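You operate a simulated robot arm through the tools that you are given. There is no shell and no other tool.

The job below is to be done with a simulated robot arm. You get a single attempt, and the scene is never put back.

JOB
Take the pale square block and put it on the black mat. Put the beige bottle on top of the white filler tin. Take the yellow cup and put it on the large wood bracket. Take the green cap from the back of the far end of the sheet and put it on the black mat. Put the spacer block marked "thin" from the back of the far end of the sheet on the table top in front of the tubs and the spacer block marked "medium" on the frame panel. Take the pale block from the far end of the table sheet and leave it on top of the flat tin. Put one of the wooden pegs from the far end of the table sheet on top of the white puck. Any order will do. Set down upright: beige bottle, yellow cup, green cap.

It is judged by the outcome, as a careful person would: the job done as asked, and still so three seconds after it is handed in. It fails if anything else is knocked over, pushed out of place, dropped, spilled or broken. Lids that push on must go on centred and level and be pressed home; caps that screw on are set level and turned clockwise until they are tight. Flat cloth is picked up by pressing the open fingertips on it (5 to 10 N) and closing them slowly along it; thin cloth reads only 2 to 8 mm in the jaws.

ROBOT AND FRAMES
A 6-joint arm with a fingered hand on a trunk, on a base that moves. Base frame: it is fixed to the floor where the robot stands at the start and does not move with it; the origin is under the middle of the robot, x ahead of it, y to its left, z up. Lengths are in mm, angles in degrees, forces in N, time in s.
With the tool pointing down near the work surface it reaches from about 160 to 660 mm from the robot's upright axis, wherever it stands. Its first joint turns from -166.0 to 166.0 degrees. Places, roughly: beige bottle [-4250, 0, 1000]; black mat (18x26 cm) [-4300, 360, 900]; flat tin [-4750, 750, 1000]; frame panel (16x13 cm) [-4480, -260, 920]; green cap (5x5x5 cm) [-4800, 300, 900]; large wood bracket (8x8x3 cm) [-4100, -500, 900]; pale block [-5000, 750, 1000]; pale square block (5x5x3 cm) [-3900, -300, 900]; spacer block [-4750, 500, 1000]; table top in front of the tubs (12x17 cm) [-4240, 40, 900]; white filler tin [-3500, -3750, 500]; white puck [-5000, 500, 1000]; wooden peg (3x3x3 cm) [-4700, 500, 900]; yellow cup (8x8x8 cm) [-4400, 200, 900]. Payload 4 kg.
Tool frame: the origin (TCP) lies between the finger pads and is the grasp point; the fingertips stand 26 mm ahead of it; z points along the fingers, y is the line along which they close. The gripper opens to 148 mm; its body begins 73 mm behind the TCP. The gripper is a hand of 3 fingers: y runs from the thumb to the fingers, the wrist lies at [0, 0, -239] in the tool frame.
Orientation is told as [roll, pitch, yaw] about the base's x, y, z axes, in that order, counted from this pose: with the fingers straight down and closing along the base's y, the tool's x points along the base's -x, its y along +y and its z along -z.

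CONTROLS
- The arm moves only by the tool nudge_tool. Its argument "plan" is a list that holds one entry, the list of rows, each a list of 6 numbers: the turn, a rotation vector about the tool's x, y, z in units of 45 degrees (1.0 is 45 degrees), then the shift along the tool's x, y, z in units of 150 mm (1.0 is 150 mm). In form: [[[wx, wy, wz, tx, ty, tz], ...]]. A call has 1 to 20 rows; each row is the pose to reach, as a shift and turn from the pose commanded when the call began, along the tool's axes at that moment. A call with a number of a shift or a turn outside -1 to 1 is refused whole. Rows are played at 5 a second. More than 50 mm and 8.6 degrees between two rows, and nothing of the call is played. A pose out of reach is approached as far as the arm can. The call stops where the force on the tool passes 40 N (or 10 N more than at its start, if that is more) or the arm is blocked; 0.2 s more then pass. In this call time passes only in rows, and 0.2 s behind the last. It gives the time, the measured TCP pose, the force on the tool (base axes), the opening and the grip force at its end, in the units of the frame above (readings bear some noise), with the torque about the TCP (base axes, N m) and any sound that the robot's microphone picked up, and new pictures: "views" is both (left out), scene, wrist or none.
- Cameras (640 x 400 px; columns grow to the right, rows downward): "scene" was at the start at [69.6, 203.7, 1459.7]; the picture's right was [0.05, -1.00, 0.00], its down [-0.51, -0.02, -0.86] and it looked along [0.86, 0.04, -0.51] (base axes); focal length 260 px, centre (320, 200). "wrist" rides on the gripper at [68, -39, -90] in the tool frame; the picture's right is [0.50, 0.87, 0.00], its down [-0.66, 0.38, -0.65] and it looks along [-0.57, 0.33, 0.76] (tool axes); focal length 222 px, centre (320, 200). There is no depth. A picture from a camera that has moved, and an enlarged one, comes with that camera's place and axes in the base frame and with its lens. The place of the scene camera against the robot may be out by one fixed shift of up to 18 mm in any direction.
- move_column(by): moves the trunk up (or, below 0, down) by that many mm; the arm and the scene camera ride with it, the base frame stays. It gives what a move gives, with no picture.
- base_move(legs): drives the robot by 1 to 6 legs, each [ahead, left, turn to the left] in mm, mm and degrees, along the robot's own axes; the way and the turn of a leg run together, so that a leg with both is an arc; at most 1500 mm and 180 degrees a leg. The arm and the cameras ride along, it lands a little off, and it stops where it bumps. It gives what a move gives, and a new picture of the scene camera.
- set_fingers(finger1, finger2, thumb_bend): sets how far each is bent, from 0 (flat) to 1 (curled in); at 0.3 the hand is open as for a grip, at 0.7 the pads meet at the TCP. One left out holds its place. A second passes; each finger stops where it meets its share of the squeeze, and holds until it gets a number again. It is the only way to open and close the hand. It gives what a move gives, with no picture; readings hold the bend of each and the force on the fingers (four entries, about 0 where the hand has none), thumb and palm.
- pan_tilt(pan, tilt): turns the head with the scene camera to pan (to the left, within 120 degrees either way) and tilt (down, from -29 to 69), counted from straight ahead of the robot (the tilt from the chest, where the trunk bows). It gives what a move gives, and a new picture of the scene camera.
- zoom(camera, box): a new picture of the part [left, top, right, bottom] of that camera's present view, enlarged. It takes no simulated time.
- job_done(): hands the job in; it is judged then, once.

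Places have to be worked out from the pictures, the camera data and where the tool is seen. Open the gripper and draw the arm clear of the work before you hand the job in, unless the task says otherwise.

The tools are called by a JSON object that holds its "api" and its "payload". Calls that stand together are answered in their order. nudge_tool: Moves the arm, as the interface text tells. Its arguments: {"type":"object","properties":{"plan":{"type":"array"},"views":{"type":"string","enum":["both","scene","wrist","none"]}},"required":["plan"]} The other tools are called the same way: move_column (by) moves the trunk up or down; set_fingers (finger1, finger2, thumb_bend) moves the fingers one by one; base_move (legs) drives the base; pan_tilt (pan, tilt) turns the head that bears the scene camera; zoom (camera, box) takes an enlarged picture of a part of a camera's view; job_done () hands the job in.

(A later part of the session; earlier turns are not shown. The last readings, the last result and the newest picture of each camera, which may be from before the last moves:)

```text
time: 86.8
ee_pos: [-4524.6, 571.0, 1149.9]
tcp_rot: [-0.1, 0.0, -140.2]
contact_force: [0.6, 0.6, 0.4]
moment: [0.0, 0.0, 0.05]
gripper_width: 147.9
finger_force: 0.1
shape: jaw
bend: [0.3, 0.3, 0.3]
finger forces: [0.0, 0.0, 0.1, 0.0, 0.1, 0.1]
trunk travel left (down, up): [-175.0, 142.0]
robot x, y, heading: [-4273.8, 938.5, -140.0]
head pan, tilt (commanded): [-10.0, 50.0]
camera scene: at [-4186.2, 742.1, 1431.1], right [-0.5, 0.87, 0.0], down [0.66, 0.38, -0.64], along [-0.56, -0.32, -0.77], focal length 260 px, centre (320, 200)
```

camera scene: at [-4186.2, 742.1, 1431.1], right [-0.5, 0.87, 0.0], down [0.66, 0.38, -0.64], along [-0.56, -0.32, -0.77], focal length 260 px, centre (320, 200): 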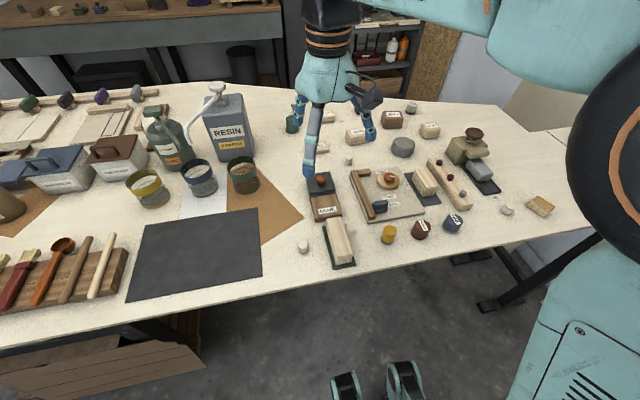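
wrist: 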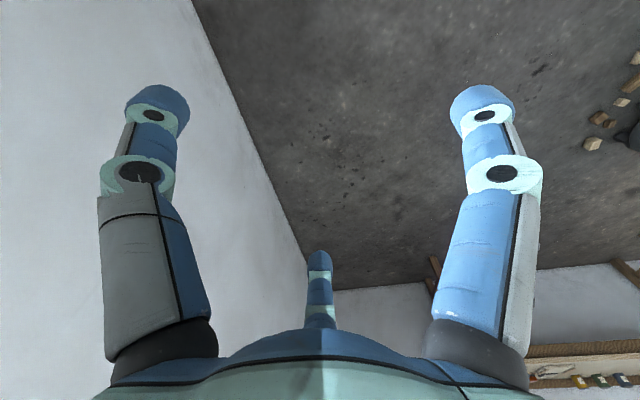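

The robot stands at about a = 3580 mm along the table. Before grasping I test how the three fingers close in free air, watching with the wrist camera.

{"api": "set_fingers", "payload": {"finger1": 0.55, "finger2": 0.55, "thumb_bend": 0.55}}

{"api": "zoom", "payload": {"camera": "wrist", "box": [0, 0, 640, 400]}}

{"api": "zoom", "payload": {"camera": "scene", "box": [260, 60, 420, 200]}}

{"api": "set_fingers", "payload": {"finger1": 0.65, "finger2": 0.65, "thumb_bend": 0.65}}

{"api": "zoom", "payload": {"camera": "wrist", "box": [0, 0, 640, 400]}}

```text
time: 87.8
ee_pos: [-4525.1, 571.5, 1148.6]
tcp_rot: [0.0, 0.0, -140.2]
contact_force: [0.7, -0.4, -0.3]
moment: [-0.02, -0.03, 0.02]
gripper_width: 46.4
finger_force: 0.0
shape: fingers
bend: [0.55, 0.55, 0.55]
finger forces: [0.1, 0.0, 0.0, 0.1, 0.0, 0.0]
trunk travel left (down, up): [-175.0, 142.0]
robot x, y, heading: [-4272.9, 937.3, -140.2]
head pan, tilt (commanded): [-10.0, 50.0]
```

```text
1.00 times, centred on (320, 200) of wrist (not enlarged: the box is as wide or as high as the picture)
camera zoom: at [-4496.6, 644.7, 1240.0], right [0.94, -0.34, 0.0], down [-0.26, -0.71, 0.65], along [-0.23, -0.61, -0.76], focal length 222 px, centre (320, 200)
```

zoom: 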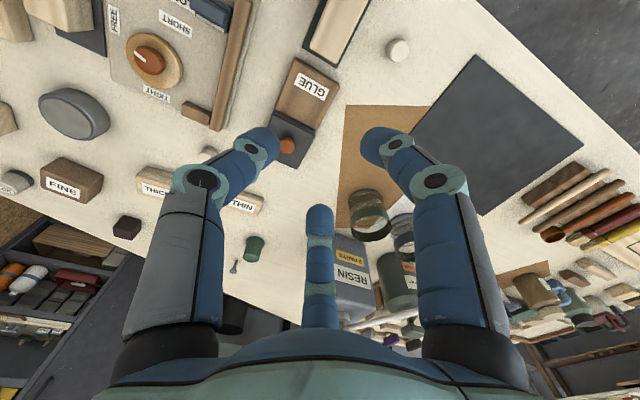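

```text
2.86 times, centred on (340, 130) of scene
camera zoom: at [-4186.2, 742.1, 1431.2], right [-0.5, 0.87, 0.0], down [0.66, 0.38, -0.64], along [-0.56, -0.32, -0.77], focal length 742 px, centre (263, 400)
```

zoom: 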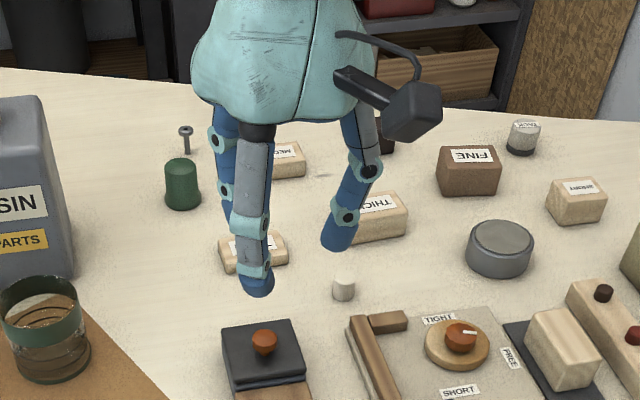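

```text
time: 88.8
ee_pos: [-4524.5, 571.5, 1148.9]
tcp_rot: [0.0, 0.0, -140.2]
contact_force: [-0.3, -0.5, 0.3]
moment: [0.0, -0.01, -0.01]
gripper_width: 14.6
finger_force: 0.0
shape: fingers
bend: [0.65, 0.65, 0.65]
finger forces: [0.0, 0.1, 0.0, 0.0, 0.0, 0.0]
trunk travel left (down, up): [-175.0, 142.0]
robot x, y, heading: [-4271.4, 939.3, -140.0]
head pan, tilt (commanded): [-10.0, 50.0]
```

```text
1.00 times, centred on (320, 200) of wrist (not enlarged: the box is as wide or as high as the picture)
camera zoom: at [-4496.6, 644.7, 1240.0], right [0.94, -0.34, 0.0], down [-0.26, -0.71, 0.65], along [-0.23, -0.61, -0.76], focal length 222 px, centre (320, 200)
```

zoom: 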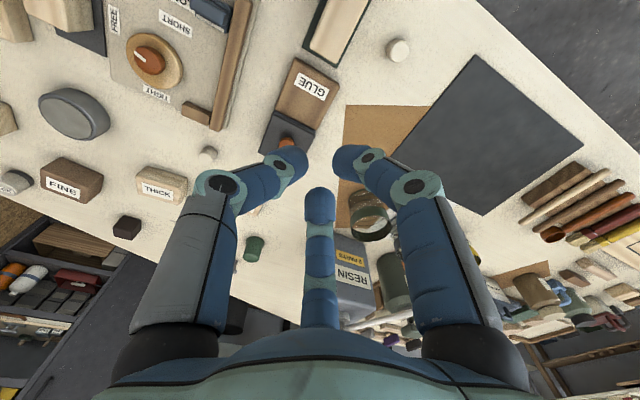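

The hand closes radially like a three-jaw chuck (thumb on the robot's right, two fingers to the left). THIN is about 708 mm from my axis, so I move the base forward about 70 mm and straighten the heading.

{"api": "base_move", "payload": {"legs": [[70, 0, 2.4]]}}

{"api": "set_fingers", "payload": {"finger1": 0.4, "finger2": 0.4, "thumb_bend": 0.4}}

{"api": "pan_tilt", "payload": {"pan": -15, "tilt": 40}}

```text
time: 89.8
ee_pos: [-4560.4, 515.2, 1149.1]
tcp_rot: [0.0, 0.0, -137.7]
contact_force: [0.0, 0.1, -0.2]
moment: [0.02, 0.0, -0.01]
gripper_width: 14.1
finger_force: 0.1
shape: fingers
bend: [0.65, 0.65, 0.65]
finger forces: [0.0, 0.0, 0.0, 0.0, 0.0, 0.1]
trunk travel left (down, up): [-175.0, 142.0]
robot x, y, heading: [-4324.5, 889.5, -137.6]
head pan, tilt (commanded): [-10.0, 50.0]
camera scene: at [-4231.3, 699.9, 1431.1], right [-0.53, 0.85, 0.0], down [0.65, 0.41, -0.64], along [-0.54, -0.34, -0.77], focal length 260 px, centre (320, 200)
```

scene: 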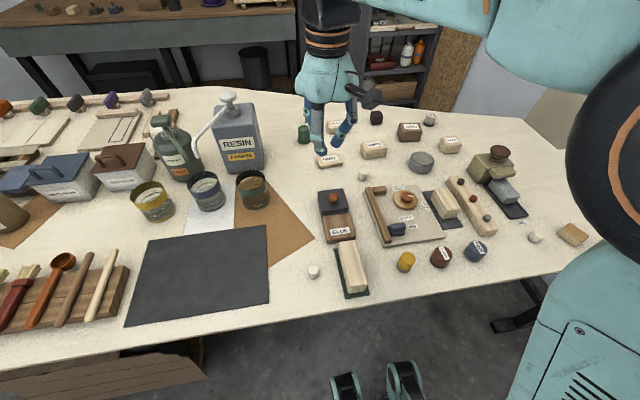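

```text
time: 90.8
ee_pos: [-4560.4, 515.3, 1150.1]
tcp_rot: [0.0, 0.0, -137.7]
contact_force: [0.0, 0.0, -0.1]
moment: [-0.01, -0.02, 0.0]
gripper_width: 94.4
finger_force: 0.1
shape: fingers
bend: [0.4, 0.4, 0.4]
finger forces: [0.0, 0.0, 0.1, 0.0, 0.0, 0.1]
trunk travel left (down, up): [-175.0, 142.0]
robot x, y, heading: [-4324.3, 892.2, -137.5]
head pan, tilt (commanded): [-10.0, 50.0]
```

```text
time: 91.5
ee_pos: [-4561.5, 514.9, 1149.1]
tcp_rot: [0.0, 0.0, -137.7]
contact_force: [-0.5, 0.3, 0.0]
moment: [-0.01, -0.02, -0.02]
gripper_width: 94.5
finger_force: 0.0
shape: fingers
bend: [0.4, 0.4, 0.4]
finger forces: [0.1, 0.0, 0.0, 0.0, 0.0, 0.0]
trunk travel left (down, up): [-175.0, 142.0]
robot x, y, heading: [-4326.5, 892.1, -137.8]
head pan, tilt (commanded): [-15.0, 40.0]
camera scene: at [-4240.9, 702.7, 1445.3], right [-0.46, 0.89, 0.0], down [0.57, 0.29, -0.77], along [-0.68, -0.35, -0.64], focal length 260 px, centre (320, 200)
```

scene: 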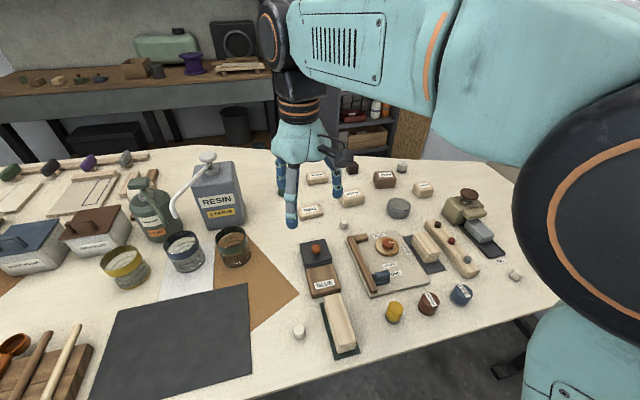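

The TCP is at (-4561, 515); THIN is estimated at (-4742, 409). I extend the arm outward 150 mm and look with the wrist camera.

{"api": "nudge_tool", "payload": {"plan": [[[0, 0, 0, -0.3, -0.1, 0], [0, 0, 0, -0.6, -0.2, 0], [0, 0, 0, -0.9, -0.29, 0], [0, 0, 0, -1, -0.29, 0]]], "views": "both"}}

```text
time: 92.5
ee_pos: [-4700.9, 445.2, 1147.2]
tcp_rot: [0.0, 0.1, -137.7]
contact_force: [0.0, 0.1, -0.3]
moment: [-0.02, 0.04, 0.0]
gripper_width: 94.8
finger_force: 0.1
shape: fingers
bend: [0.4, 0.4, 0.4]
finger forces: [0.0, 0.0, 0.1, 0.0, 0.1, 0.0]
trunk travel left (down, up): [-175.0, 142.0]
robot x, y, heading: [-4325.2, 891.2, -137.5]
head pan, tilt (commanded): [-15.0, 40.0]
camera scene: at [-4241.0, 702.4, 1445.3], right [-0.46, 0.89, 0.0], down [0.57, 0.29, -0.77], along [-0.68, -0.35, -0.64], focal length 260 px, centre (320, 200)
camera wrist: at [-4677.4, 520.7, 1238.3], right [0.95, -0.3, 0.0], down [-0.23, -0.72, 0.65], along [-0.2, -0.62, -0.76], focal length 222 px, centre (320, 200)
```

scene: 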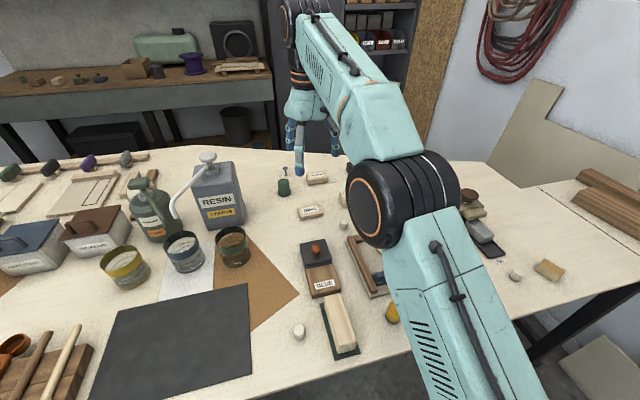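
wrist: 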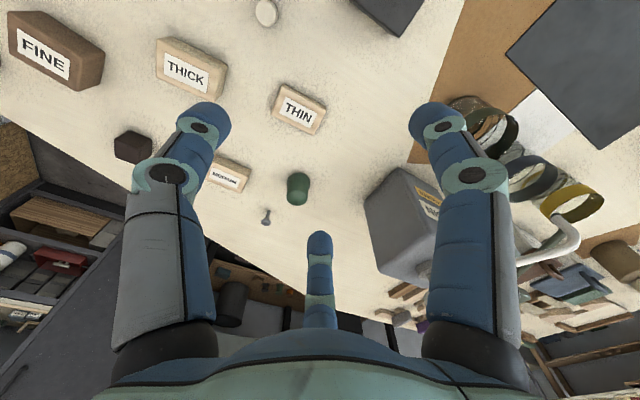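

The wrist view places THIN near (-4736, 431). I move over it and lower to about 1030 to measure again from closer.

{"api": "nudge_tool", "payload": {"plan": [[[0, 0, 0, -0.12, -0.04, 0.25], [0, 0, 0, -0.235, -0.088, 0.5], [0, 0, 0, -0.235, -0.088, 0.8], [0, 0, 0, -0.235, -0.088, 0.8]]], "views": "both"}}

```text
time: 93.5
ee_pos: [-4735.1, 432.4, 1030.1]
tcp_rot: [0.0, 0.0, -137.7]
contact_force: [0.6, -0.5, -0.2]
moment: [-0.01, -0.01, 0.0]
gripper_width: 94.4
finger_force: 0.1
shape: fingers
bend: [0.4, 0.4, 0.4]
finger forces: [0.0, 0.0, 0.0, 0.1, 0.0, 0.1]
trunk travel left (down, up): [-175.0, 142.0]
robot x, y, heading: [-4326.8, 894.1, -137.9]
head pan, tilt (commanded): [-15.0, 40.0]
camera scene: at [-4240.9, 702.7, 1445.3], right [-0.46, 0.89, 0.0], down [0.57, 0.29, -0.77], along [-0.68, -0.35, -0.64], focal length 260 px, centre (320, 200)
camera wrist: at [-4709.9, 506.8, 1119.9], right [0.95, -0.3, 0.0], down [-0.23, -0.72, 0.65], along [-0.2, -0.62, -0.76], focal length 222 px, centre (320, 200)
```

scene: 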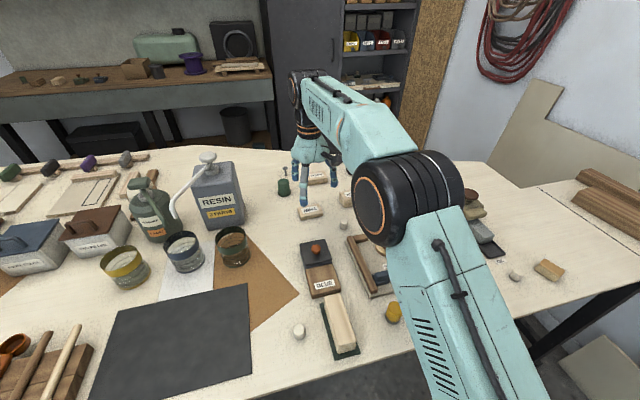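
wrist: 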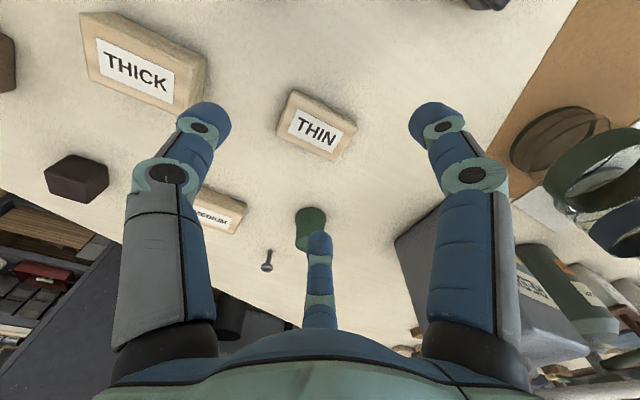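

{"api": "zoom", "payload": {"camera": "wrist", "box": [230, 60, 410, 180]}}

```text
3.33 times, centred on (320, 120) of wrist
camera zoom: at [-4709.9, 506.8, 1119.9], right [0.95, -0.3, 0.0], down [-0.23, -0.72, 0.65], along [-0.2, -0.62, -0.76], focal length 740 px, centre (320, 467)
```

zoom: 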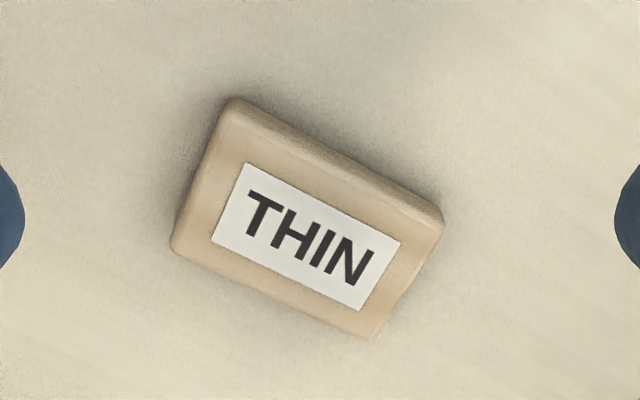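

THIN measures about 65 × 38 mm with its centre near (-4741, 424), long side along the closing line. I shift the TCP so all three fingers meet it evenly and descend towards z ≈ 937.

{"api": "nudge_tool", "payload": {"plan": [[[0, 0, 0, -0.07, -0.05, 0.1], [0, 0, 0, -0.07, -0.05, 0.35], [0, 0, 0, -0.07, -0.05, 0.55], [0, 0, 0, -0.07, -0.05, 0.62], [0, 0, 0, -0.07, -0.05, 0.62]]], "views": "both"}}

```text
time: 94.7
ee_pos: [-4749.5, 429.6, 936.5]
tcp_rot: [-0.1, 0.1, -137.7]
contact_force: [-0.2, -0.8, 0.6]
moment: [0.0, 0.0, 0.06]
gripper_width: 94.8
finger_force: 0.0
shape: fingers
bend: [0.4, 0.4, 0.4]
finger forces: [0.0, 0.1, 0.0, 0.0, 0.0, 0.1]
trunk travel left (down, up): [-175.0, 142.0]
robot x, y, heading: [-4325.1, 895.0, -137.6]
head pan, tilt (commanded): [-15.0, 40.0]
camera scene: at [-4240.9, 702.7, 1445.3], right [-0.46, 0.89, 0.0], down [0.57, 0.29, -0.77], along [-0.68, -0.35, -0.64], focal length 260 px, centre (320, 200)
camera wrist: at [-4724.4, 504.2, 1026.5], right [0.95, -0.3, 0.0], down [-0.23, -0.72, 0.65], along [-0.2, -0.62, -0.76], focal length 222 px, centre (320, 200)
```

scene: 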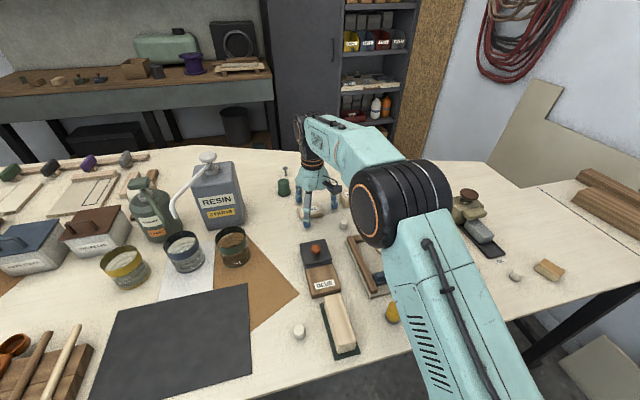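
wrist: 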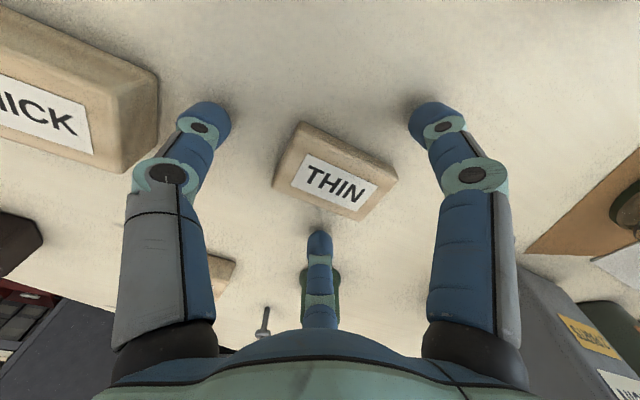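

{"api": "zoom", "payload": {"camera": "wrist", "box": [230, 100, 440, 240]}}

{"api": "zoom", "payload": {"camera": "scene", "box": [270, 150, 370, 250]}}

```text
2.86 times, centred on (335, 170) of wrist
camera zoom: at [-4724.4, 504.2, 1026.5], right [0.95, -0.3, 0.0], down [-0.23, -0.72, 0.65], along [-0.2, -0.62, -0.76], focal length 635 px, centre (277, 286)
```

zoom: 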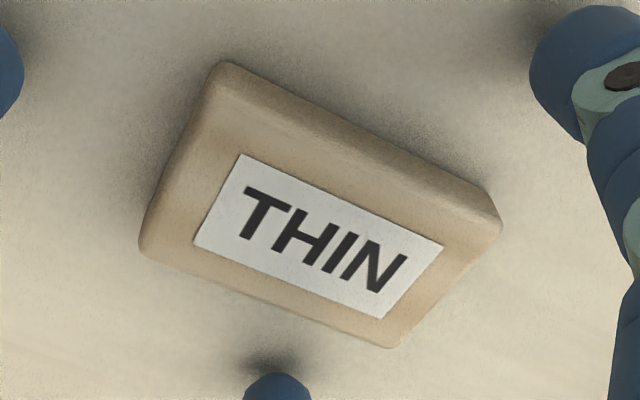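

```text
4.00 times, centred on (320, 200) of scene
camera zoom: at [-4240.9, 702.7, 1445.3], right [-0.46, 0.89, 0.0], down [0.57, 0.29, -0.77], along [-0.68, -0.35, -0.64], focal length 1039 px, centre (320, 200)
```

zoom: 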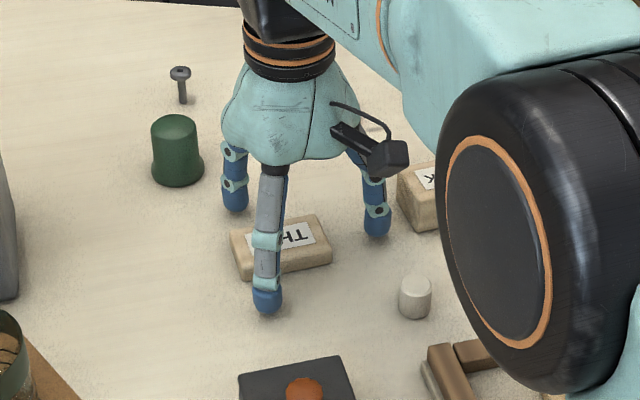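

Triangulation puts the block's top centre at (-4741, 422, 914), so the TCP is placed well. I go down in small steps to just above the table.

{"api": "nudge_tool", "payload": {"plan": [[[0, 0, 0, 0, 0, 0.03], [0, 0, 0, 0, 0, 0.06], [0, 0, 0, 0, 0, 0.06]]], "views": "none"}}

{"api": "nudge_tool", "payload": {"plan": [[[0, 0, 0, 0, 0, 0.015], [0, 0, 0, 0, 0, 0.03], [0, 0, 0, 0, 0, 0.03]]], "views": "none"}}

{"api": "zoom", "payload": {"camera": "scene", "box": [270, 150, 370, 250]}}

```text
time: 95.5
ee_pos: [-4748.6, 429.8, 930.7]
tcp_rot: [0.0, -0.5, -137.7]
contact_force: [-5.9, -5.6, 34.7]
moment: [0.79, -0.92, 0.18]
gripper_width: 95.5
finger_force: 17.4
shape: fingers
bend: [0.39, 0.4, 0.4]
finger forces: [23.4, 0.1, 0.0, 0.1, 10.9, 0.0]
trunk travel left (down, up): [-175.0, 142.0]
robot x, y, heading: [-4325.4, 892.0, -137.8]
head pan, tilt (commanded): [-15.0, 40.0]
```

```text
time: 95.9
ee_pos: [-4750.9, 428.4, 930.3]
tcp_rot: [0.1, -0.7, -137.7]
contact_force: [-0.7, 0.0, 13.1]
moment: [0.31, -0.5, -0.05]
gripper_width: 96.6
finger_force: 6.2
shape: fingers
bend: [0.39, 0.4, 0.4]
finger forces: [9.5, 0.0, 0.0, 0.0, 3.1, 0.0]
trunk travel left (down, up): [-175.0, 142.0]
robot x, y, heading: [-4323.6, 891.3, -138.1]
head pan, tilt (commanded): [-15.0, 40.0]
stopped in row 1: the force on the tool passed its limit at 48 N (the readings are from after the stop); the commanded pose is now the measured one
```

```text
4.00 times, centred on (320, 200) of scene
camera zoom: at [-4240.8, 703.0, 1445.2], right [-0.46, 0.89, 0.0], down [0.57, 0.29, -0.77], along [-0.68, -0.35, -0.64], focal length 1039 px, centre (320, 200)
```

zoom: 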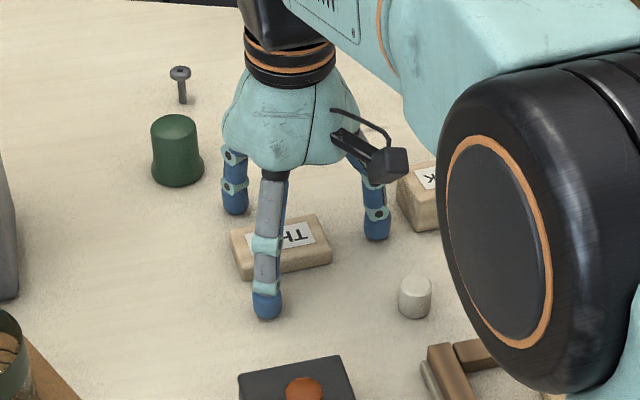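

The fingertips touch the table at TCP z ≈ 931 with this opening. I back up about 3–4 mm, level the tool, and close the fingers on the block.

{"api": "nudge_tool", "payload": {"plan": [[[0, 0.0156, 0, 0, 0, -0.025], [0, 0.0156, 0, 0, 0, -0.025], [0, 0.0156, 0, 0, 0, -0.025]]], "views": "none"}}

{"api": "set_fingers", "payload": {"finger1": 0.6, "finger2": 0.6, "thumb_bend": 0.6}}

{"api": "zoom", "payload": {"camera": "wrist", "box": [160, 60, 480, 260]}}

```text
time: 96.7
ee_pos: [-4751.1, 428.8, 932.9]
tcp_rot: [0.0, 0.3, -137.8]
contact_force: [0.0, -0.6, 0.3]
moment: [0.02, 0.01, -0.01]
gripper_width: 95.6
finger_force: 0.1
shape: fingers
bend: [0.4, 0.4, 0.4]
finger forces: [0.0, 0.0, 0.0, 0.0, 0.0, 0.0]
trunk travel left (down, up): [-175.0, 142.0]
robot x, y, heading: [-4320.6, 893.2, -137.6]
head pan, tilt (commanded): [-15.0, 40.0]
```

```text
time: 97.7
ee_pos: [-4750.0, 428.8, 933.6]
tcp_rot: [0.0, 0.2, -137.7]
contact_force: [-0.4, -1.1, 3.2]
moment: [-0.1, 0.04, 0.03]
gripper_width: 40.0
finger_force: 5.5
shape: fingers
bend: [0.56, 0.56, 0.58]
finger forces: [2.7, 5.8, 0.0, 0.0, 3.2, 0.1]
trunk travel left (down, up): [-175.0, 142.0]
robot x, y, heading: [-4326.9, 897.3, -137.7]
head pan, tilt (commanded): [-15.0, 40.0]
```

```text
2.00 times, centred on (320, 160) of wrist
camera zoom: at [-4725.6, 503.2, 1024.4], right [0.95, -0.3, 0.0], down [-0.23, -0.72, 0.65], along [-0.2, -0.62, -0.76], focal length 444 px, centre (320, 280)
```

zoom: 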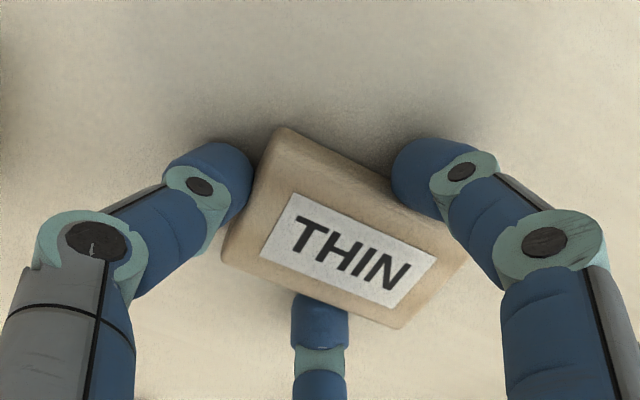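

All three fingers touch the block. I squeeze a bit more and lift slowly.

{"api": "set_fingers", "payload": {"finger1": 0.63, "finger2": 0.63, "thumb_bend": 0.63}}

{"api": "nudge_tool", "payload": {"plan": [[[0, 0, 0, 0, 0, -0.1], [0, 0, 0, 0, 0, -0.25], [0, 0, 0, 0, 0, -0.5], [0, 0, 0, 0, 0, -0.75], [0, 0, 0, 0, 0, -1]]], "views": "both"}}

```text
time: 98.7
ee_pos: [-4749.8, 428.9, 933.4]
tcp_rot: [-0.1, 0.1, -137.7]
contact_force: [-0.9, -0.4, 4.5]
moment: [-0.17, 0.06, 0.02]
gripper_width: 35.9
finger_force: 8.5
shape: fingers
bend: [0.57, 0.56, 0.6]
finger forces: [4.4, 8.6, 0.1, 0.0, 4.6, 0.1]
trunk travel left (down, up): [-175.0, 142.0]
robot x, y, heading: [-4323.4, 893.8, -137.7]
head pan, tilt (commanded): [-15.0, 40.0]
```

```text
time: 99.9
ee_pos: [-4741.3, 436.9, 1078.4]
tcp_rot: [-0.1, 0.4, -137.7]
contact_force: [0.6, 0.2, -0.6]
moment: [-0.03, 0.03, -0.02]
gripper_width: 35.8
finger_force: 7.3
shape: fingers
bend: [0.57, 0.56, 0.6]
finger forces: [4.6, 5.1, 0.0, 0.1, 4.6, 0.1]
out of reach, approached as far as the arm can: row 5
trunk travel left (down, up): [-175.0, 142.0]
robot x, y, heading: [-4320.2, 890.9, -137.6]
head pan, tilt (commanded): [-15.0, 40.0]
camera scene: at [-4240.4, 703.3, 1445.4], right [-0.46, 0.89, 0.0], down [0.57, 0.29, -0.77], along [-0.68, -0.35, -0.64], focal length 260 px, centre (320, 200)
camera wrist: at [-4718.3, 510.6, 1170.2], right [0.95, -0.3, 0.0], down [-0.23, -0.72, 0.65], along [-0.2, -0.62, -0.76], focal length 222 px, centre (320, 200)
```

scene: 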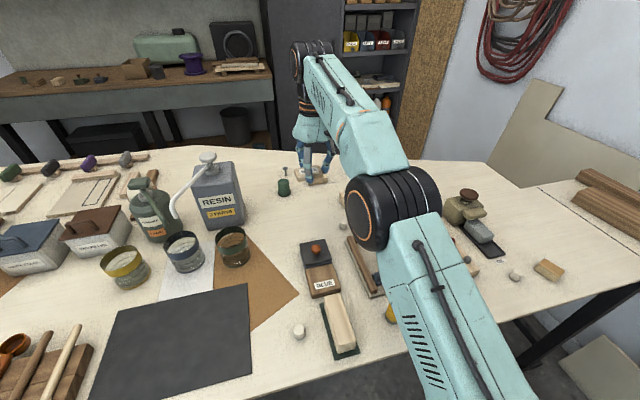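
wrist: 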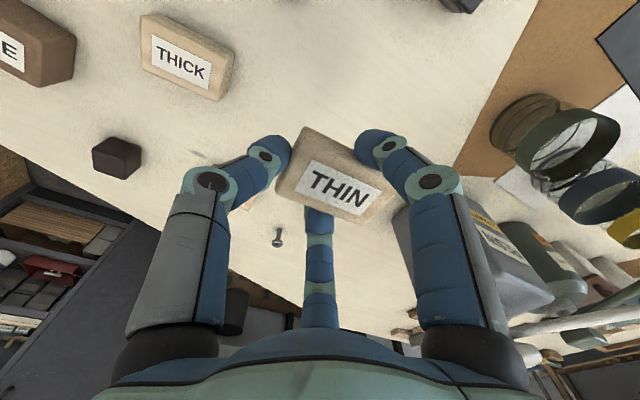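

THIN is held firmly. I draw it back toward the robot and up before driving along the table to the spot in front of the tubs.

{"api": "nudge_tool", "payload": {"plan": [[[0, 0, 0, 0.3, 0, -0.1], [0, 0, 0, 0.6, 0, -0.25], [0, 0, 0, 0.9, 0, -0.4], [0, 0, 0, 1, 0, -0.45]]], "views": "none"}}

{"api": "nudge_tool", "payload": {"plan": [[[0, 0, 0, 0.3, 0, -0.1], [0, 0, 0, 0.5, 0, -0.2], [0, 0, 0, 0.5, 0, -0.2]]], "views": "scene"}}

```text
refused: row 2 steps farther than a row can; nothing moved
```

```text
time: 100.7
ee_pos: [-4689.1, 486.0, 1109.7]
tcp_rot: [0.0, 0.2, -137.6]
contact_force: [0.2, -0.5, 0.1]
moment: [0.02, 0.01, 0.0]
gripper_width: 36.2
finger_force: 6.7
shape: fingers
bend: [0.57, 0.56, 0.6]
finger forces: [4.5, 5.1, 0.1, 0.0, 4.6, 0.0]
trunk travel left (down, up): [-175.0, 142.0]
robot x, y, heading: [-4325.5, 896.9, -137.8]
head pan, tilt (commanded): [-15.0, 40.0]
camera scene: at [-4241.1, 702.5, 1445.3], right [-0.46, 0.89, 0.0], down [0.57, 0.29, -0.77], along [-0.68, -0.35, -0.64], focal length 260 px, centre (320, 200)
```

scene: 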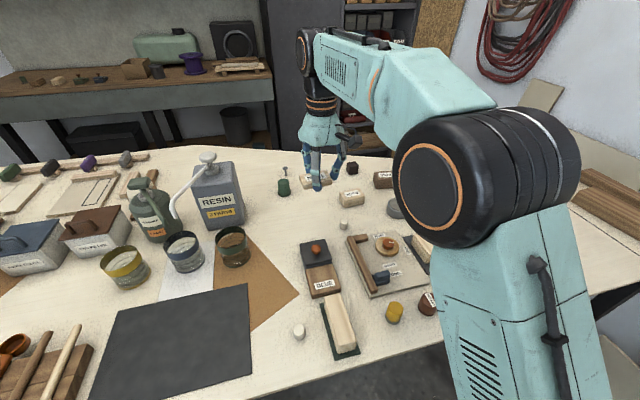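

{"api": "nudge_tool", "payload": {"plan": [[[0, 0, 0, 0.3, 0, -0.08], [0, 0, 0, 0.6, 0, -0.16], [0, 0, 0, 0.9, 0, -0.24], [0, 0, 0, 1, 0, -0.28]]], "views": "none"}}

{"api": "base_move", "payload": {"legs": [[0, 600, 0]]}}

{"api": "pan_tilt", "payload": {"pan": -10, "tilt": 50}}

```text
time: 101.7
ee_pos: [-4577.2, 585.4, 1152.7]
tcp_rot: [-0.1, 0.1, -137.7]
contact_force: [-0.7, 0.0, -0.1]
moment: [-0.03, -0.03, -0.01]
gripper_width: 35.5
finger_force: 7.1
shape: fingers
bend: [0.57, 0.56, 0.6]
finger forces: [4.5, 5.0, 0.0, 0.0, 4.6, 0.0]
trunk travel left (down, up): [-175.0, 142.0]
robot x, y, heading: [-4324.2, 890.9, -137.4]
head pan, tilt (commanded): [-15.0, 40.0]
```

```text
time: 107.3
ee_pos: [-4183.8, 149.2, 1151.6]
tcp_rot: [0.0, 0.2, -138.1]
contact_force: [-1.0, -0.6, -0.2]
moment: [0.0, 0.0, 0.01]
gripper_width: 35.5
finger_force: 7.1
shape: fingers
bend: [0.57, 0.56, 0.6]
finger forces: [4.5, 5.0, 0.0, 0.0, 4.6, 0.1]
trunk travel left (down, up): [-175.0, 142.0]
robot x, y, heading: [-3928.1, 451.9, -138.1]
head pan, tilt (commanded): [-15.0, 40.0]
camera scene: at [-3846.5, 264.1, 1445.3], right [-0.45, 0.89, 0.0], down [0.57, 0.29, -0.77], along [-0.68, -0.35, -0.64], focal length 260 px, centre (320, 200)
```

scene: 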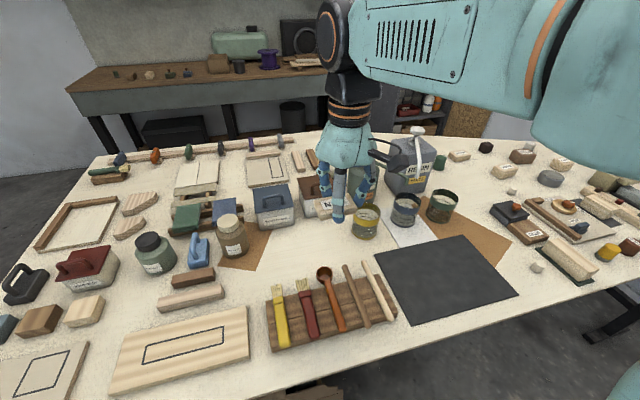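

```text
time: 108.1
ee_pos: [-4183.9, 149.7, 1152.3]
tcp_rot: [0.0, 0.2, -138.1]
contact_force: [0.0, -0.1, -0.2]
moment: [0.0, -0.05, -0.04]
gripper_width: 35.7
finger_force: 7.0
shape: fingers
bend: [0.57, 0.56, 0.6]
finger forces: [4.5, 5.1, 0.0, 0.1, 4.6, 0.1]
trunk travel left (down, up): [-175.0, 142.0]
robot x, y, heading: [-3928.1, 454.5, -138.1]
head pan, tilt (commanded): [-10.0, 50.0]
camera scene: at [-3836.2, 262.0, 1431.2], right [-0.53, 0.85, 0.0], down [0.65, 0.4, -0.64], along [-0.55, -0.34, -0.77], focal length 260 px, centre (320, 200)
```

scene: 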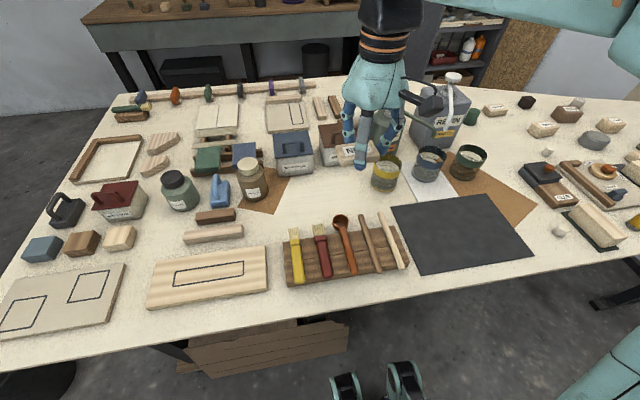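

The free spot in front of the tubs (-4240, 40) is visible. I move over it and start descending.

{"api": "nudge_tool", "payload": {"plan": [[[0, 0, 0, -0.25, 0.08, 0], [0, 0, 0, -0.5, 0.15, 0.05], [0, 0, 0, -0.77, 0.227, 0.15], [0, 0, 0, -0.77, 0.227, 0.45], [0, 0, 0, -0.77, 0.227, 0.75], [0, 0, 0, -0.77, 0.227, 0.9], [0, 0, 0, -0.77, 0.227, 0.9]]], "views": "both"}}

```text
time: 109.7
ee_pos: [-4245.6, 45.7, 1017.3]
tcp_rot: [0.0, 0.2, -138.1]
contact_force: [0.3, -0.1, -0.4]
moment: [-0.02, -0.03, 0.03]
gripper_width: 35.6
finger_force: 7.3
shape: fingers
bend: [0.57, 0.56, 0.6]
finger forces: [4.5, 5.1, 0.0, 0.0, 4.5, 0.1]
trunk travel left (down, up): [-175.0, 142.0]
robot x, y, heading: [-3930.5, 454.0, -138.2]
head pan, tilt (commanded): [-10.0, 50.0]
camera scene: at [-3836.2, 261.9, 1431.2], right [-0.53, 0.85, 0.0], down [0.65, 0.4, -0.64], along [-0.55, -0.34, -0.77], focal length 260 px, centre (320, 200)
camera wrist: at [-4220.6, 120.6, 1107.7], right [0.95, -0.31, 0.0], down [-0.24, -0.72, 0.65], along [-0.2, -0.62, -0.76], focal length 222 px, centre (320, 200)
```

scene: 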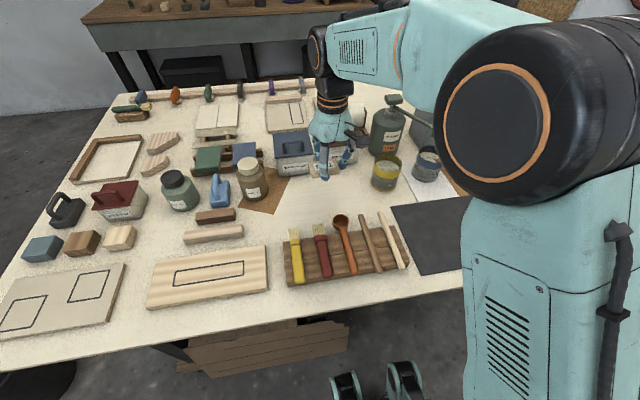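
wrist: 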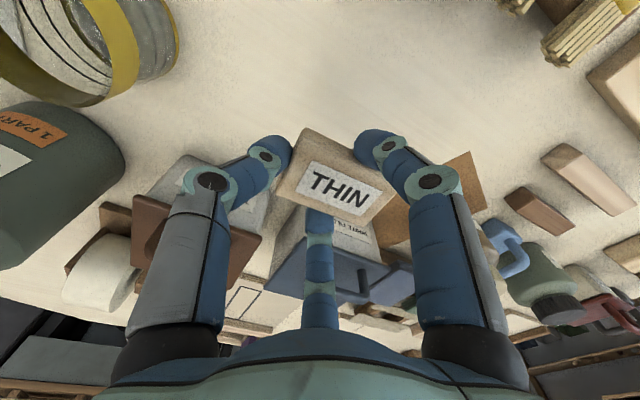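

I shift 12 mm toward me to keep the hand clear of the tubs' lids, then lower the block until it nearly touches.

{"api": "nudge_tool", "payload": {"plan": [[[0, 0, 0, 0.08, 0, 0.05], [0, 0, 0, 0.08, 0, 0.25], [0, 0, 0, 0.08, 0, 0.45], [0, 0, 0, 0.08, 0, 0.535], [0, 0, 0, 0.08, 0, 0.535]]], "views": "both"}}

```text
time: 110.9
ee_pos: [-4238.0, 54.7, 935.4]
tcp_rot: [-0.1, 0.3, -138.0]
contact_force: [0.3, -0.2, -0.4]
moment: [0.03, 0.0, 0.01]
gripper_width: 35.3
finger_force: 7.3
shape: fingers
bend: [0.57, 0.56, 0.6]
finger forces: [4.4, 5.1, 0.1, 0.0, 4.3, 0.0]
trunk travel left (down, up): [-175.0, 142.0]
robot x, y, heading: [-3929.0, 451.3, -137.9]
head pan, tilt (commanded): [-10.0, 50.0]
camera scene: at [-3836.2, 262.0, 1431.2], right [-0.53, 0.85, 0.0], down [0.65, 0.4, -0.64], along [-0.55, -0.34, -0.77], focal length 260 px, centre (320, 200)
camera wrist: at [-4212.7, 128.7, 1026.5], right [0.95, -0.31, 0.0], down [-0.24, -0.72, 0.65], along [-0.2, -0.62, -0.76], focal length 222 px, centre (320, 200)
```

scene: 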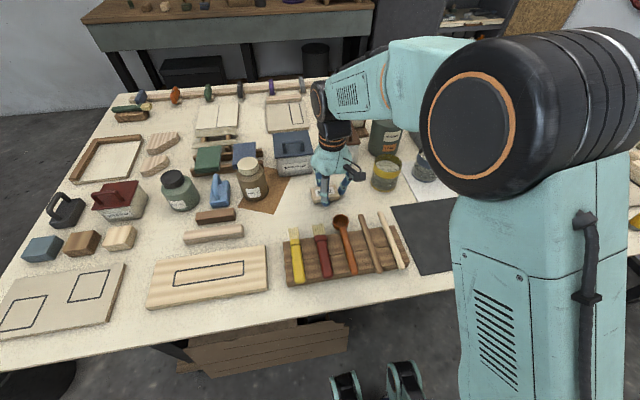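
wrist: 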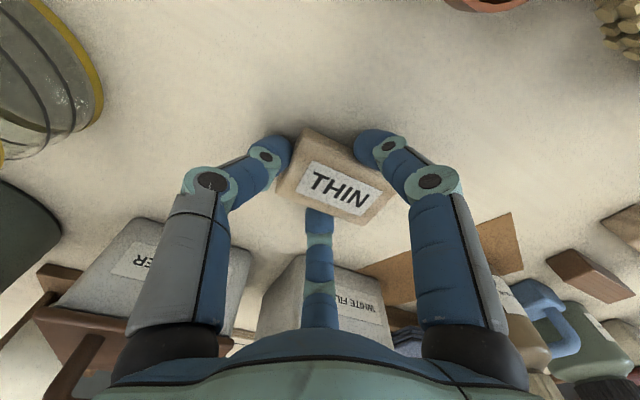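

{"api": "nudge_tool", "payload": {"plan": [[[0, 0, 0, 0, 0, 0.007], [0, 0, 0, 0, 0, 0.014], [0, 0, 0, 0, 0, 0.014]]], "views": "none"}}

```text
time: 111.7
ee_pos: [-4238.2, 54.6, 935.1]
tcp_rot: [0.1, 0.3, -138.1]
contact_force: [0.2, -0.4, -0.7]
moment: [-0.01, 0.01, 0.02]
gripper_width: 35.4
finger_force: 6.5
shape: fingers
bend: [0.57, 0.56, 0.6]
finger forces: [4.5, 5.1, 0.0, 0.0, 4.4, 0.0]
trunk travel left (down, up): [-175.0, 142.0]
robot x, y, heading: [-3929.2, 457.9, -138.1]
head pan, tilt (commanded): [-10.0, 50.0]
```

{"api": "nudge_tool", "payload": {"plan": [[[0, 0, 0, 0, 0, 0.01], [0, 0, 0, 0, 0, 0.02], [0, 0, 0, 0, 0, 0.02]]], "views": "none"}}

```text
time: 112.5
ee_pos: [-4238.1, 54.9, 932.9]
tcp_rot: [0.1, 0.0, -138.2]
contact_force: [0.8, -3.0, 17.9]
moment: [-0.49, 0.0, 0.01]
gripper_width: 35.2
finger_force: 16.1
shape: fingers
bend: [0.57, 0.56, 0.6]
finger forces: [9.8, 17.8, 0.1, 0.1, 4.3, 0.0]
trunk travel left (down, up): [-175.0, 142.0]
robot x, y, heading: [-3925.7, 456.0, -138.2]
head pan, tilt (commanded): [-10.0, 50.0]
```

The block rests on the table (18 N). I ease up 1 mm and open the fingers a limited amount to stay clear of the tubs.

{"api": "nudge_tool", "payload": {"plan": [[[0, 0, 0, 0, 0, -0.007], [0, 0, 0, 0, 0, -0.007]]], "views": "none"}}

{"api": "set_fingers", "payload": {"finger1": 0.46, "finger2": 0.46, "thumb_bend": 0.46}}

{"api": "nudge_tool", "payload": {"plan": [[[0, 0, 0, 0, 0, -0.1], [0, 0, 0, 0, 0, -0.35], [0, 0, 0, 0, 0, -0.65], [0, 0, 0, 0, 0, -0.95], [0, 0, 0, 0, 0, -0.95]]], "views": "both"}}

```text
time: 113.1
ee_pos: [-4237.8, 55.6, 933.1]
tcp_rot: [0.1, 0.1, -138.1]
contact_force: [-0.8, -3.9, 17.5]
moment: [-0.61, 0.11, 0.07]
gripper_width: 34.9
finger_force: 15.5
shape: fingers
bend: [0.57, 0.56, 0.6]
finger forces: [7.2, 19.7, 0.1, 0.0, 4.1, 0.1]
trunk travel left (down, up): [-175.0, 142.0]
robot x, y, heading: [-3925.9, 453.3, -137.8]
head pan, tilt (commanded): [-10.0, 50.0]
```

```text
time: 114.1
ee_pos: [-4237.5, 57.0, 933.8]
tcp_rot: [0.1, 0.2, -138.1]
contact_force: [0.6, 3.9, 14.6]
moment: [-0.49, 0.19, 0.02]
gripper_width: 74.4
finger_force: 7.3
shape: fingers
bend: [0.46, 0.5, 0.46]
finger forces: [0.0, 14.9, 0.1, 0.1, 0.2, 0.0]
trunk travel left (down, up): [-175.0, 142.0]
robot x, y, heading: [-3922.1, 455.2, -138.1]
head pan, tilt (commanded): [-10.0, 50.0]
```

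```text
time: 115.3
ee_pos: [-4241.2, 54.7, 1077.6]
tcp_rot: [0.0, 0.3, -138.1]
contact_force: [-0.3, 0.3, 0.4]
moment: [0.02, -0.01, 0.0]
gripper_width: 74.9
finger_force: 0.1
shape: fingers
bend: [0.46, 0.46, 0.46]
finger forces: [0.0, 0.1, 0.0, 0.1, 0.0, 0.1]
trunk travel left (down, up): [-175.0, 142.0]
robot x, y, heading: [-3928.2, 453.6, -138.0]
head pan, tilt (commanded): [-10.0, 50.0]
camera scene: at [-3836.3, 261.9, 1431.1], right [-0.53, 0.85, 0.0], down [0.65, 0.4, -0.64], along [-0.55, -0.34, -0.77], focal length 260 px, centre (320, 200)
camera wrist: at [-4215.7, 128.0, 1167.8], right [0.95, -0.31, 0.0], down [-0.24, -0.72, 0.65], along [-0.2, -0.62, -0.76], focal length 222 px, centre (320, 200)
```

scene: 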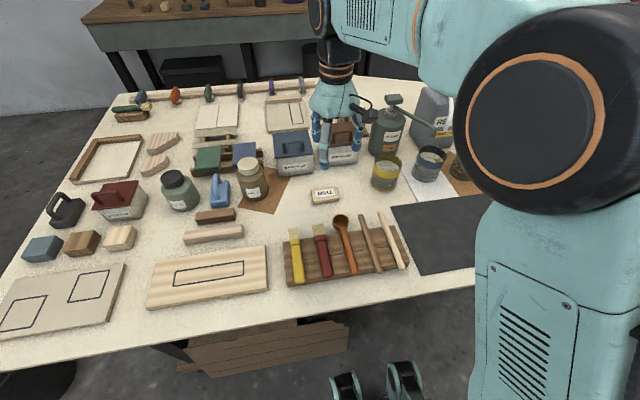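
wrist: 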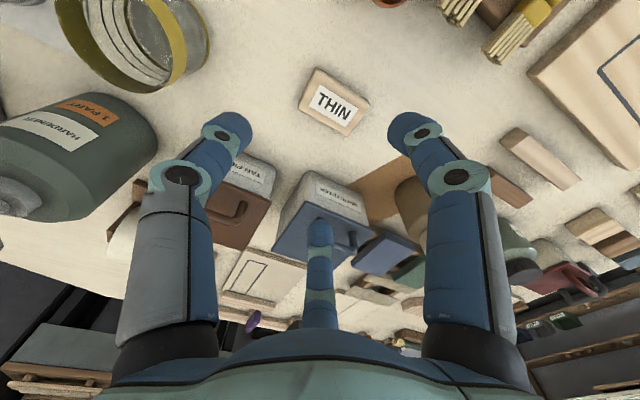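

THIN now lies in front of the tubs. Next is the pale square block; I raise and retract the hand, then drive left along the table.

{"api": "nudge_tool", "payload": {"plan": [[[0, 0, 0, 0.1, 0, -0.25], [0, 0, 0, 0.35, 0, -0.45], [0, 0, 0, 0.65, 0, -0.5], [0, 0, 0, 0.9, 0, -0.5], [0, 0, 0, 0.9, 0, -0.5]]], "views": "none"}}

{"api": "base_move", "payload": {"legs": [[0, 590, 0.5]]}}

{"api": "pan_tilt", "payload": {"pan": -5, "tilt": 50}}

```text
time: 116.5
ee_pos: [-4137.8, 145.7, 1151.3]
tcp_rot: [0.0, 0.3, -138.0]
contact_force: [-0.4, 0.1, 0.0]
moment: [-0.02, 0.02, -0.01]
gripper_width: 74.9
finger_force: 0.1
shape: fingers
bend: [0.46, 0.46, 0.46]
finger forces: [0.1, 0.1, 0.1, 0.0, 0.1, 0.0]
trunk travel left (down, up): [-175.0, 142.0]
robot x, y, heading: [-3926.7, 457.0, -138.2]
head pan, tilt (commanded): [-10.0, 50.0]
```

```text
time: 122.1
ee_pos: [-3750.0, -289.6, 1152.0]
tcp_rot: [0.0, 0.2, -138.3]
contact_force: [-0.1, 0.0, 0.0]
moment: [-0.02, 0.01, -0.01]
gripper_width: 75.0
finger_force: 0.2
shape: fingers
bend: [0.46, 0.46, 0.46]
finger forces: [0.0, 0.0, 0.0, 0.0, 0.0, 0.0]
trunk travel left (down, up): [-175.0, 142.0]
robot x, y, heading: [-3537.9, 18.0, -138.4]
head pan, tilt (commanded): [-10.0, 50.0]
camera scene: at [-3446.6, -175.2, 1431.1], right [-0.53, 0.85, 0.0], down [0.65, 0.4, -0.64], along [-0.55, -0.34, -0.77], focal length 260 px, centre (320, 200)
```

scene: 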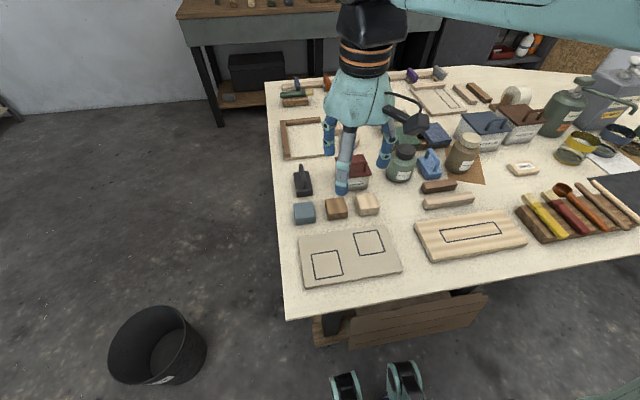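

```text
time: 122.7
ee_pos: [-3748.9, -289.2, 1151.4]
tcp_rot: [0.0, 0.2, -138.3]
contact_force: [-0.5, 0.4, 0.1]
moment: [-0.01, -0.02, 0.01]
gripper_width: 75.1
finger_force: 0.1
shape: fingers
bend: [0.46, 0.46, 0.46]
finger forces: [0.1, 0.1, 0.0, 0.0, 0.1, 0.1]
trunk travel left (down, up): [-175.0, 142.0]
robot x, y, heading: [-3540.0, 18.7, -138.3]
head pan, tilt (commanded): [-5.0, 50.0]
camera scene: at [-3442.9, -180.7, 1431.2], right [-0.6, 0.8, 0.0], down [0.61, 0.46, -0.64], along [-0.52, -0.38, -0.77], focal length 260 px, centre (320, 200)
```

scene: 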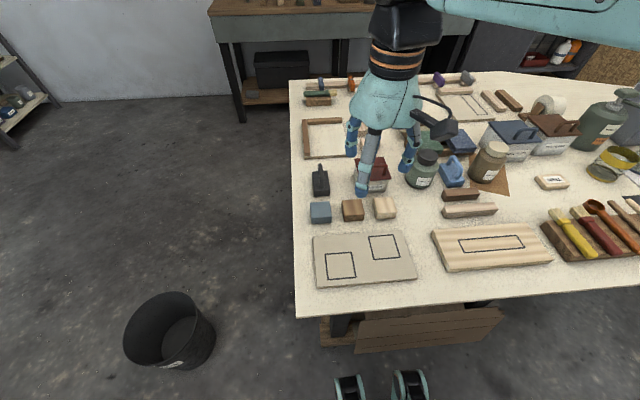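

The pale square block is near (-3873, -296), with a brown block beside it and the red tub just behind it. I move above it to measure the gaps with the wrist camera.

{"api": "nudge_tool", "payload": {"plan": [[[0, 0, 0, -0.2, -0.15, 0.1], [0, 0, 0, -0.4, -0.32, 0.2], [0, 0, 0, -0.55, -0.45, 0.35], [0, 0, 0, -0.62, -0.5, 0.45], [0, 0, 0, -0.62, -0.5, 0.45]]], "views": "both"}}

{"api": "zoom", "payload": {"camera": "wrist", "box": [160, 20, 480, 220]}}

```text
time: 123.9
ee_pos: [-3869.2, -295.0, 1083.4]
tcp_rot: [0.0, 0.2, -138.3]
contact_force: [-0.4, 0.5, 0.3]
moment: [-0.01, 0.0, 0.03]
gripper_width: 74.9
finger_force: 0.1
shape: fingers
bend: [0.46, 0.46, 0.46]
finger forces: [0.0, 0.1, 0.1, 0.0, 0.0, 0.0]
trunk travel left (down, up): [-175.0, 142.0]
robot x, y, heading: [-3536.5, 20.9, -138.4]
head pan, tilt (commanded): [-5.0, 50.0]
camera scene: at [-3442.8, -180.7, 1431.2], right [-0.6, 0.8, 0.0], down [0.61, 0.46, -0.64], along [-0.52, -0.38, -0.77], focal length 260 px, centre (320, 200)
camera wrist: at [-3843.8, -221.2, 1174.0], right [0.95, -0.31, 0.0], down [-0.24, -0.72, 0.65], along [-0.2, -0.62, -0.76], focal length 222 px, centre (320, 200)
```

scene: 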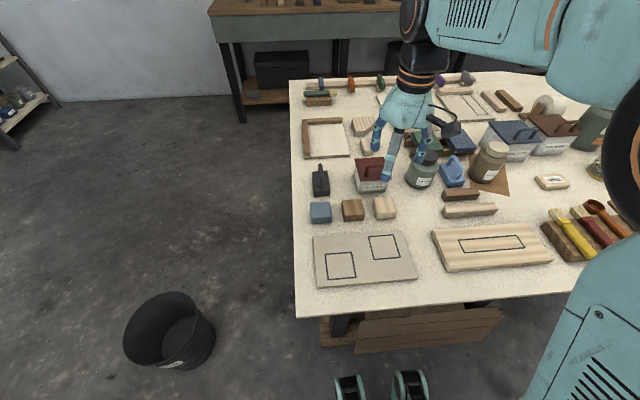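
wrist: 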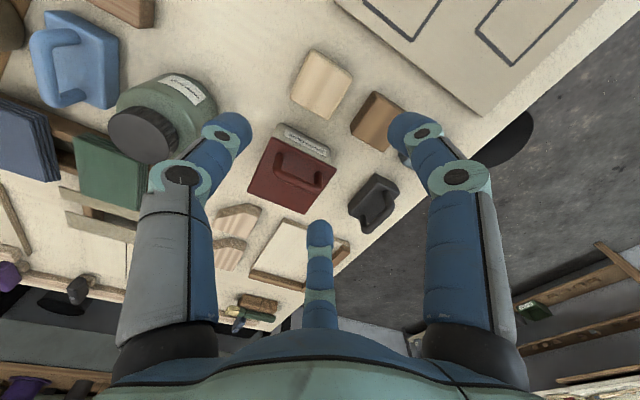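

```text
2.00 times, centred on (320, 120) of wrist
camera zoom: at [-3843.8, -221.2, 1174.0], right [0.95, -0.31, 0.0], down [-0.24, -0.72, 0.65], along [-0.2, -0.62, -0.76], focal length 444 px, centre (320, 360)
```

zoom: 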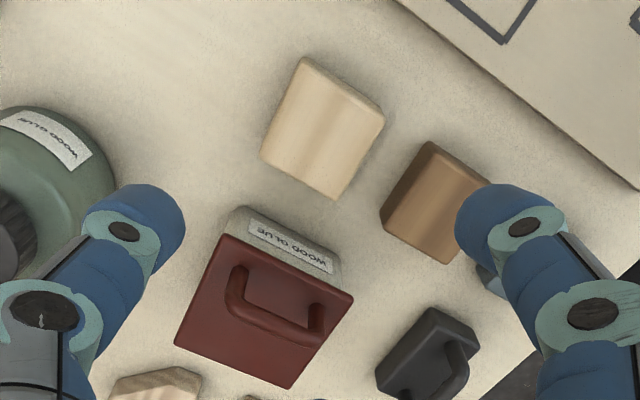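

The block's centre is about (-3862, -279): 28 mm from the brown block, ~46 mm from the tub base and less from its lid. I'll use a finger on the far side to draw it toward me, so I check which finger is which by bending finger1 alone.

{"api": "set_fingers", "payload": {"finger1": 0.6, "finger2": 0.455, "thumb_bend": 0.44}}

{"api": "zoom", "payload": {"camera": "wrist", "box": [0, 0, 640, 400]}}

```text
time: 124.9
ee_pos: [-3869.7, -294.7, 1083.6]
tcp_rot: [0.1, 0.2, -138.3]
contact_force: [-0.5, -0.4, 0.4]
moment: [-0.01, -0.01, -0.01]
gripper_width: 57.5
finger_force: 0.1
shape: fingers
bend: [0.6, 0.45, 0.44]
finger forces: [0.0, 0.0, 0.1, 0.1, 0.0, 0.1]
trunk travel left (down, up): [-175.0, 142.0]
robot x, y, heading: [-3537.8, 16.3, -138.6]
head pan, tilt (commanded): [-5.0, 50.0]
```

```text
1.00 times, centred on (320, 200) of wrist (not enlarged: the box is as wide or as high as the picture)
camera zoom: at [-3843.6, -221.3, 1174.2], right [0.95, -0.31, 0.0], down [-0.24, -0.72, 0.65], along [-0.2, -0.62, -0.76], focal length 222 px, centre (320, 200)
```

zoom: 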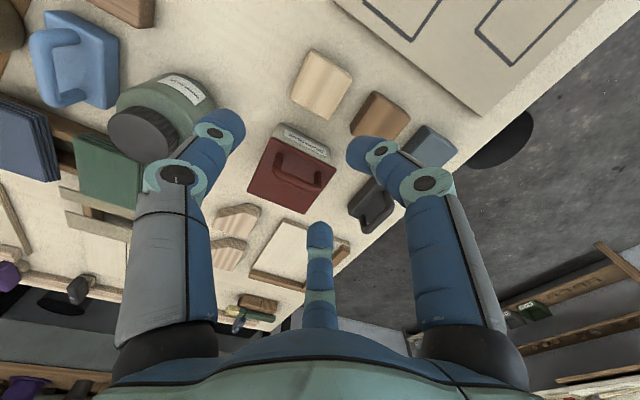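

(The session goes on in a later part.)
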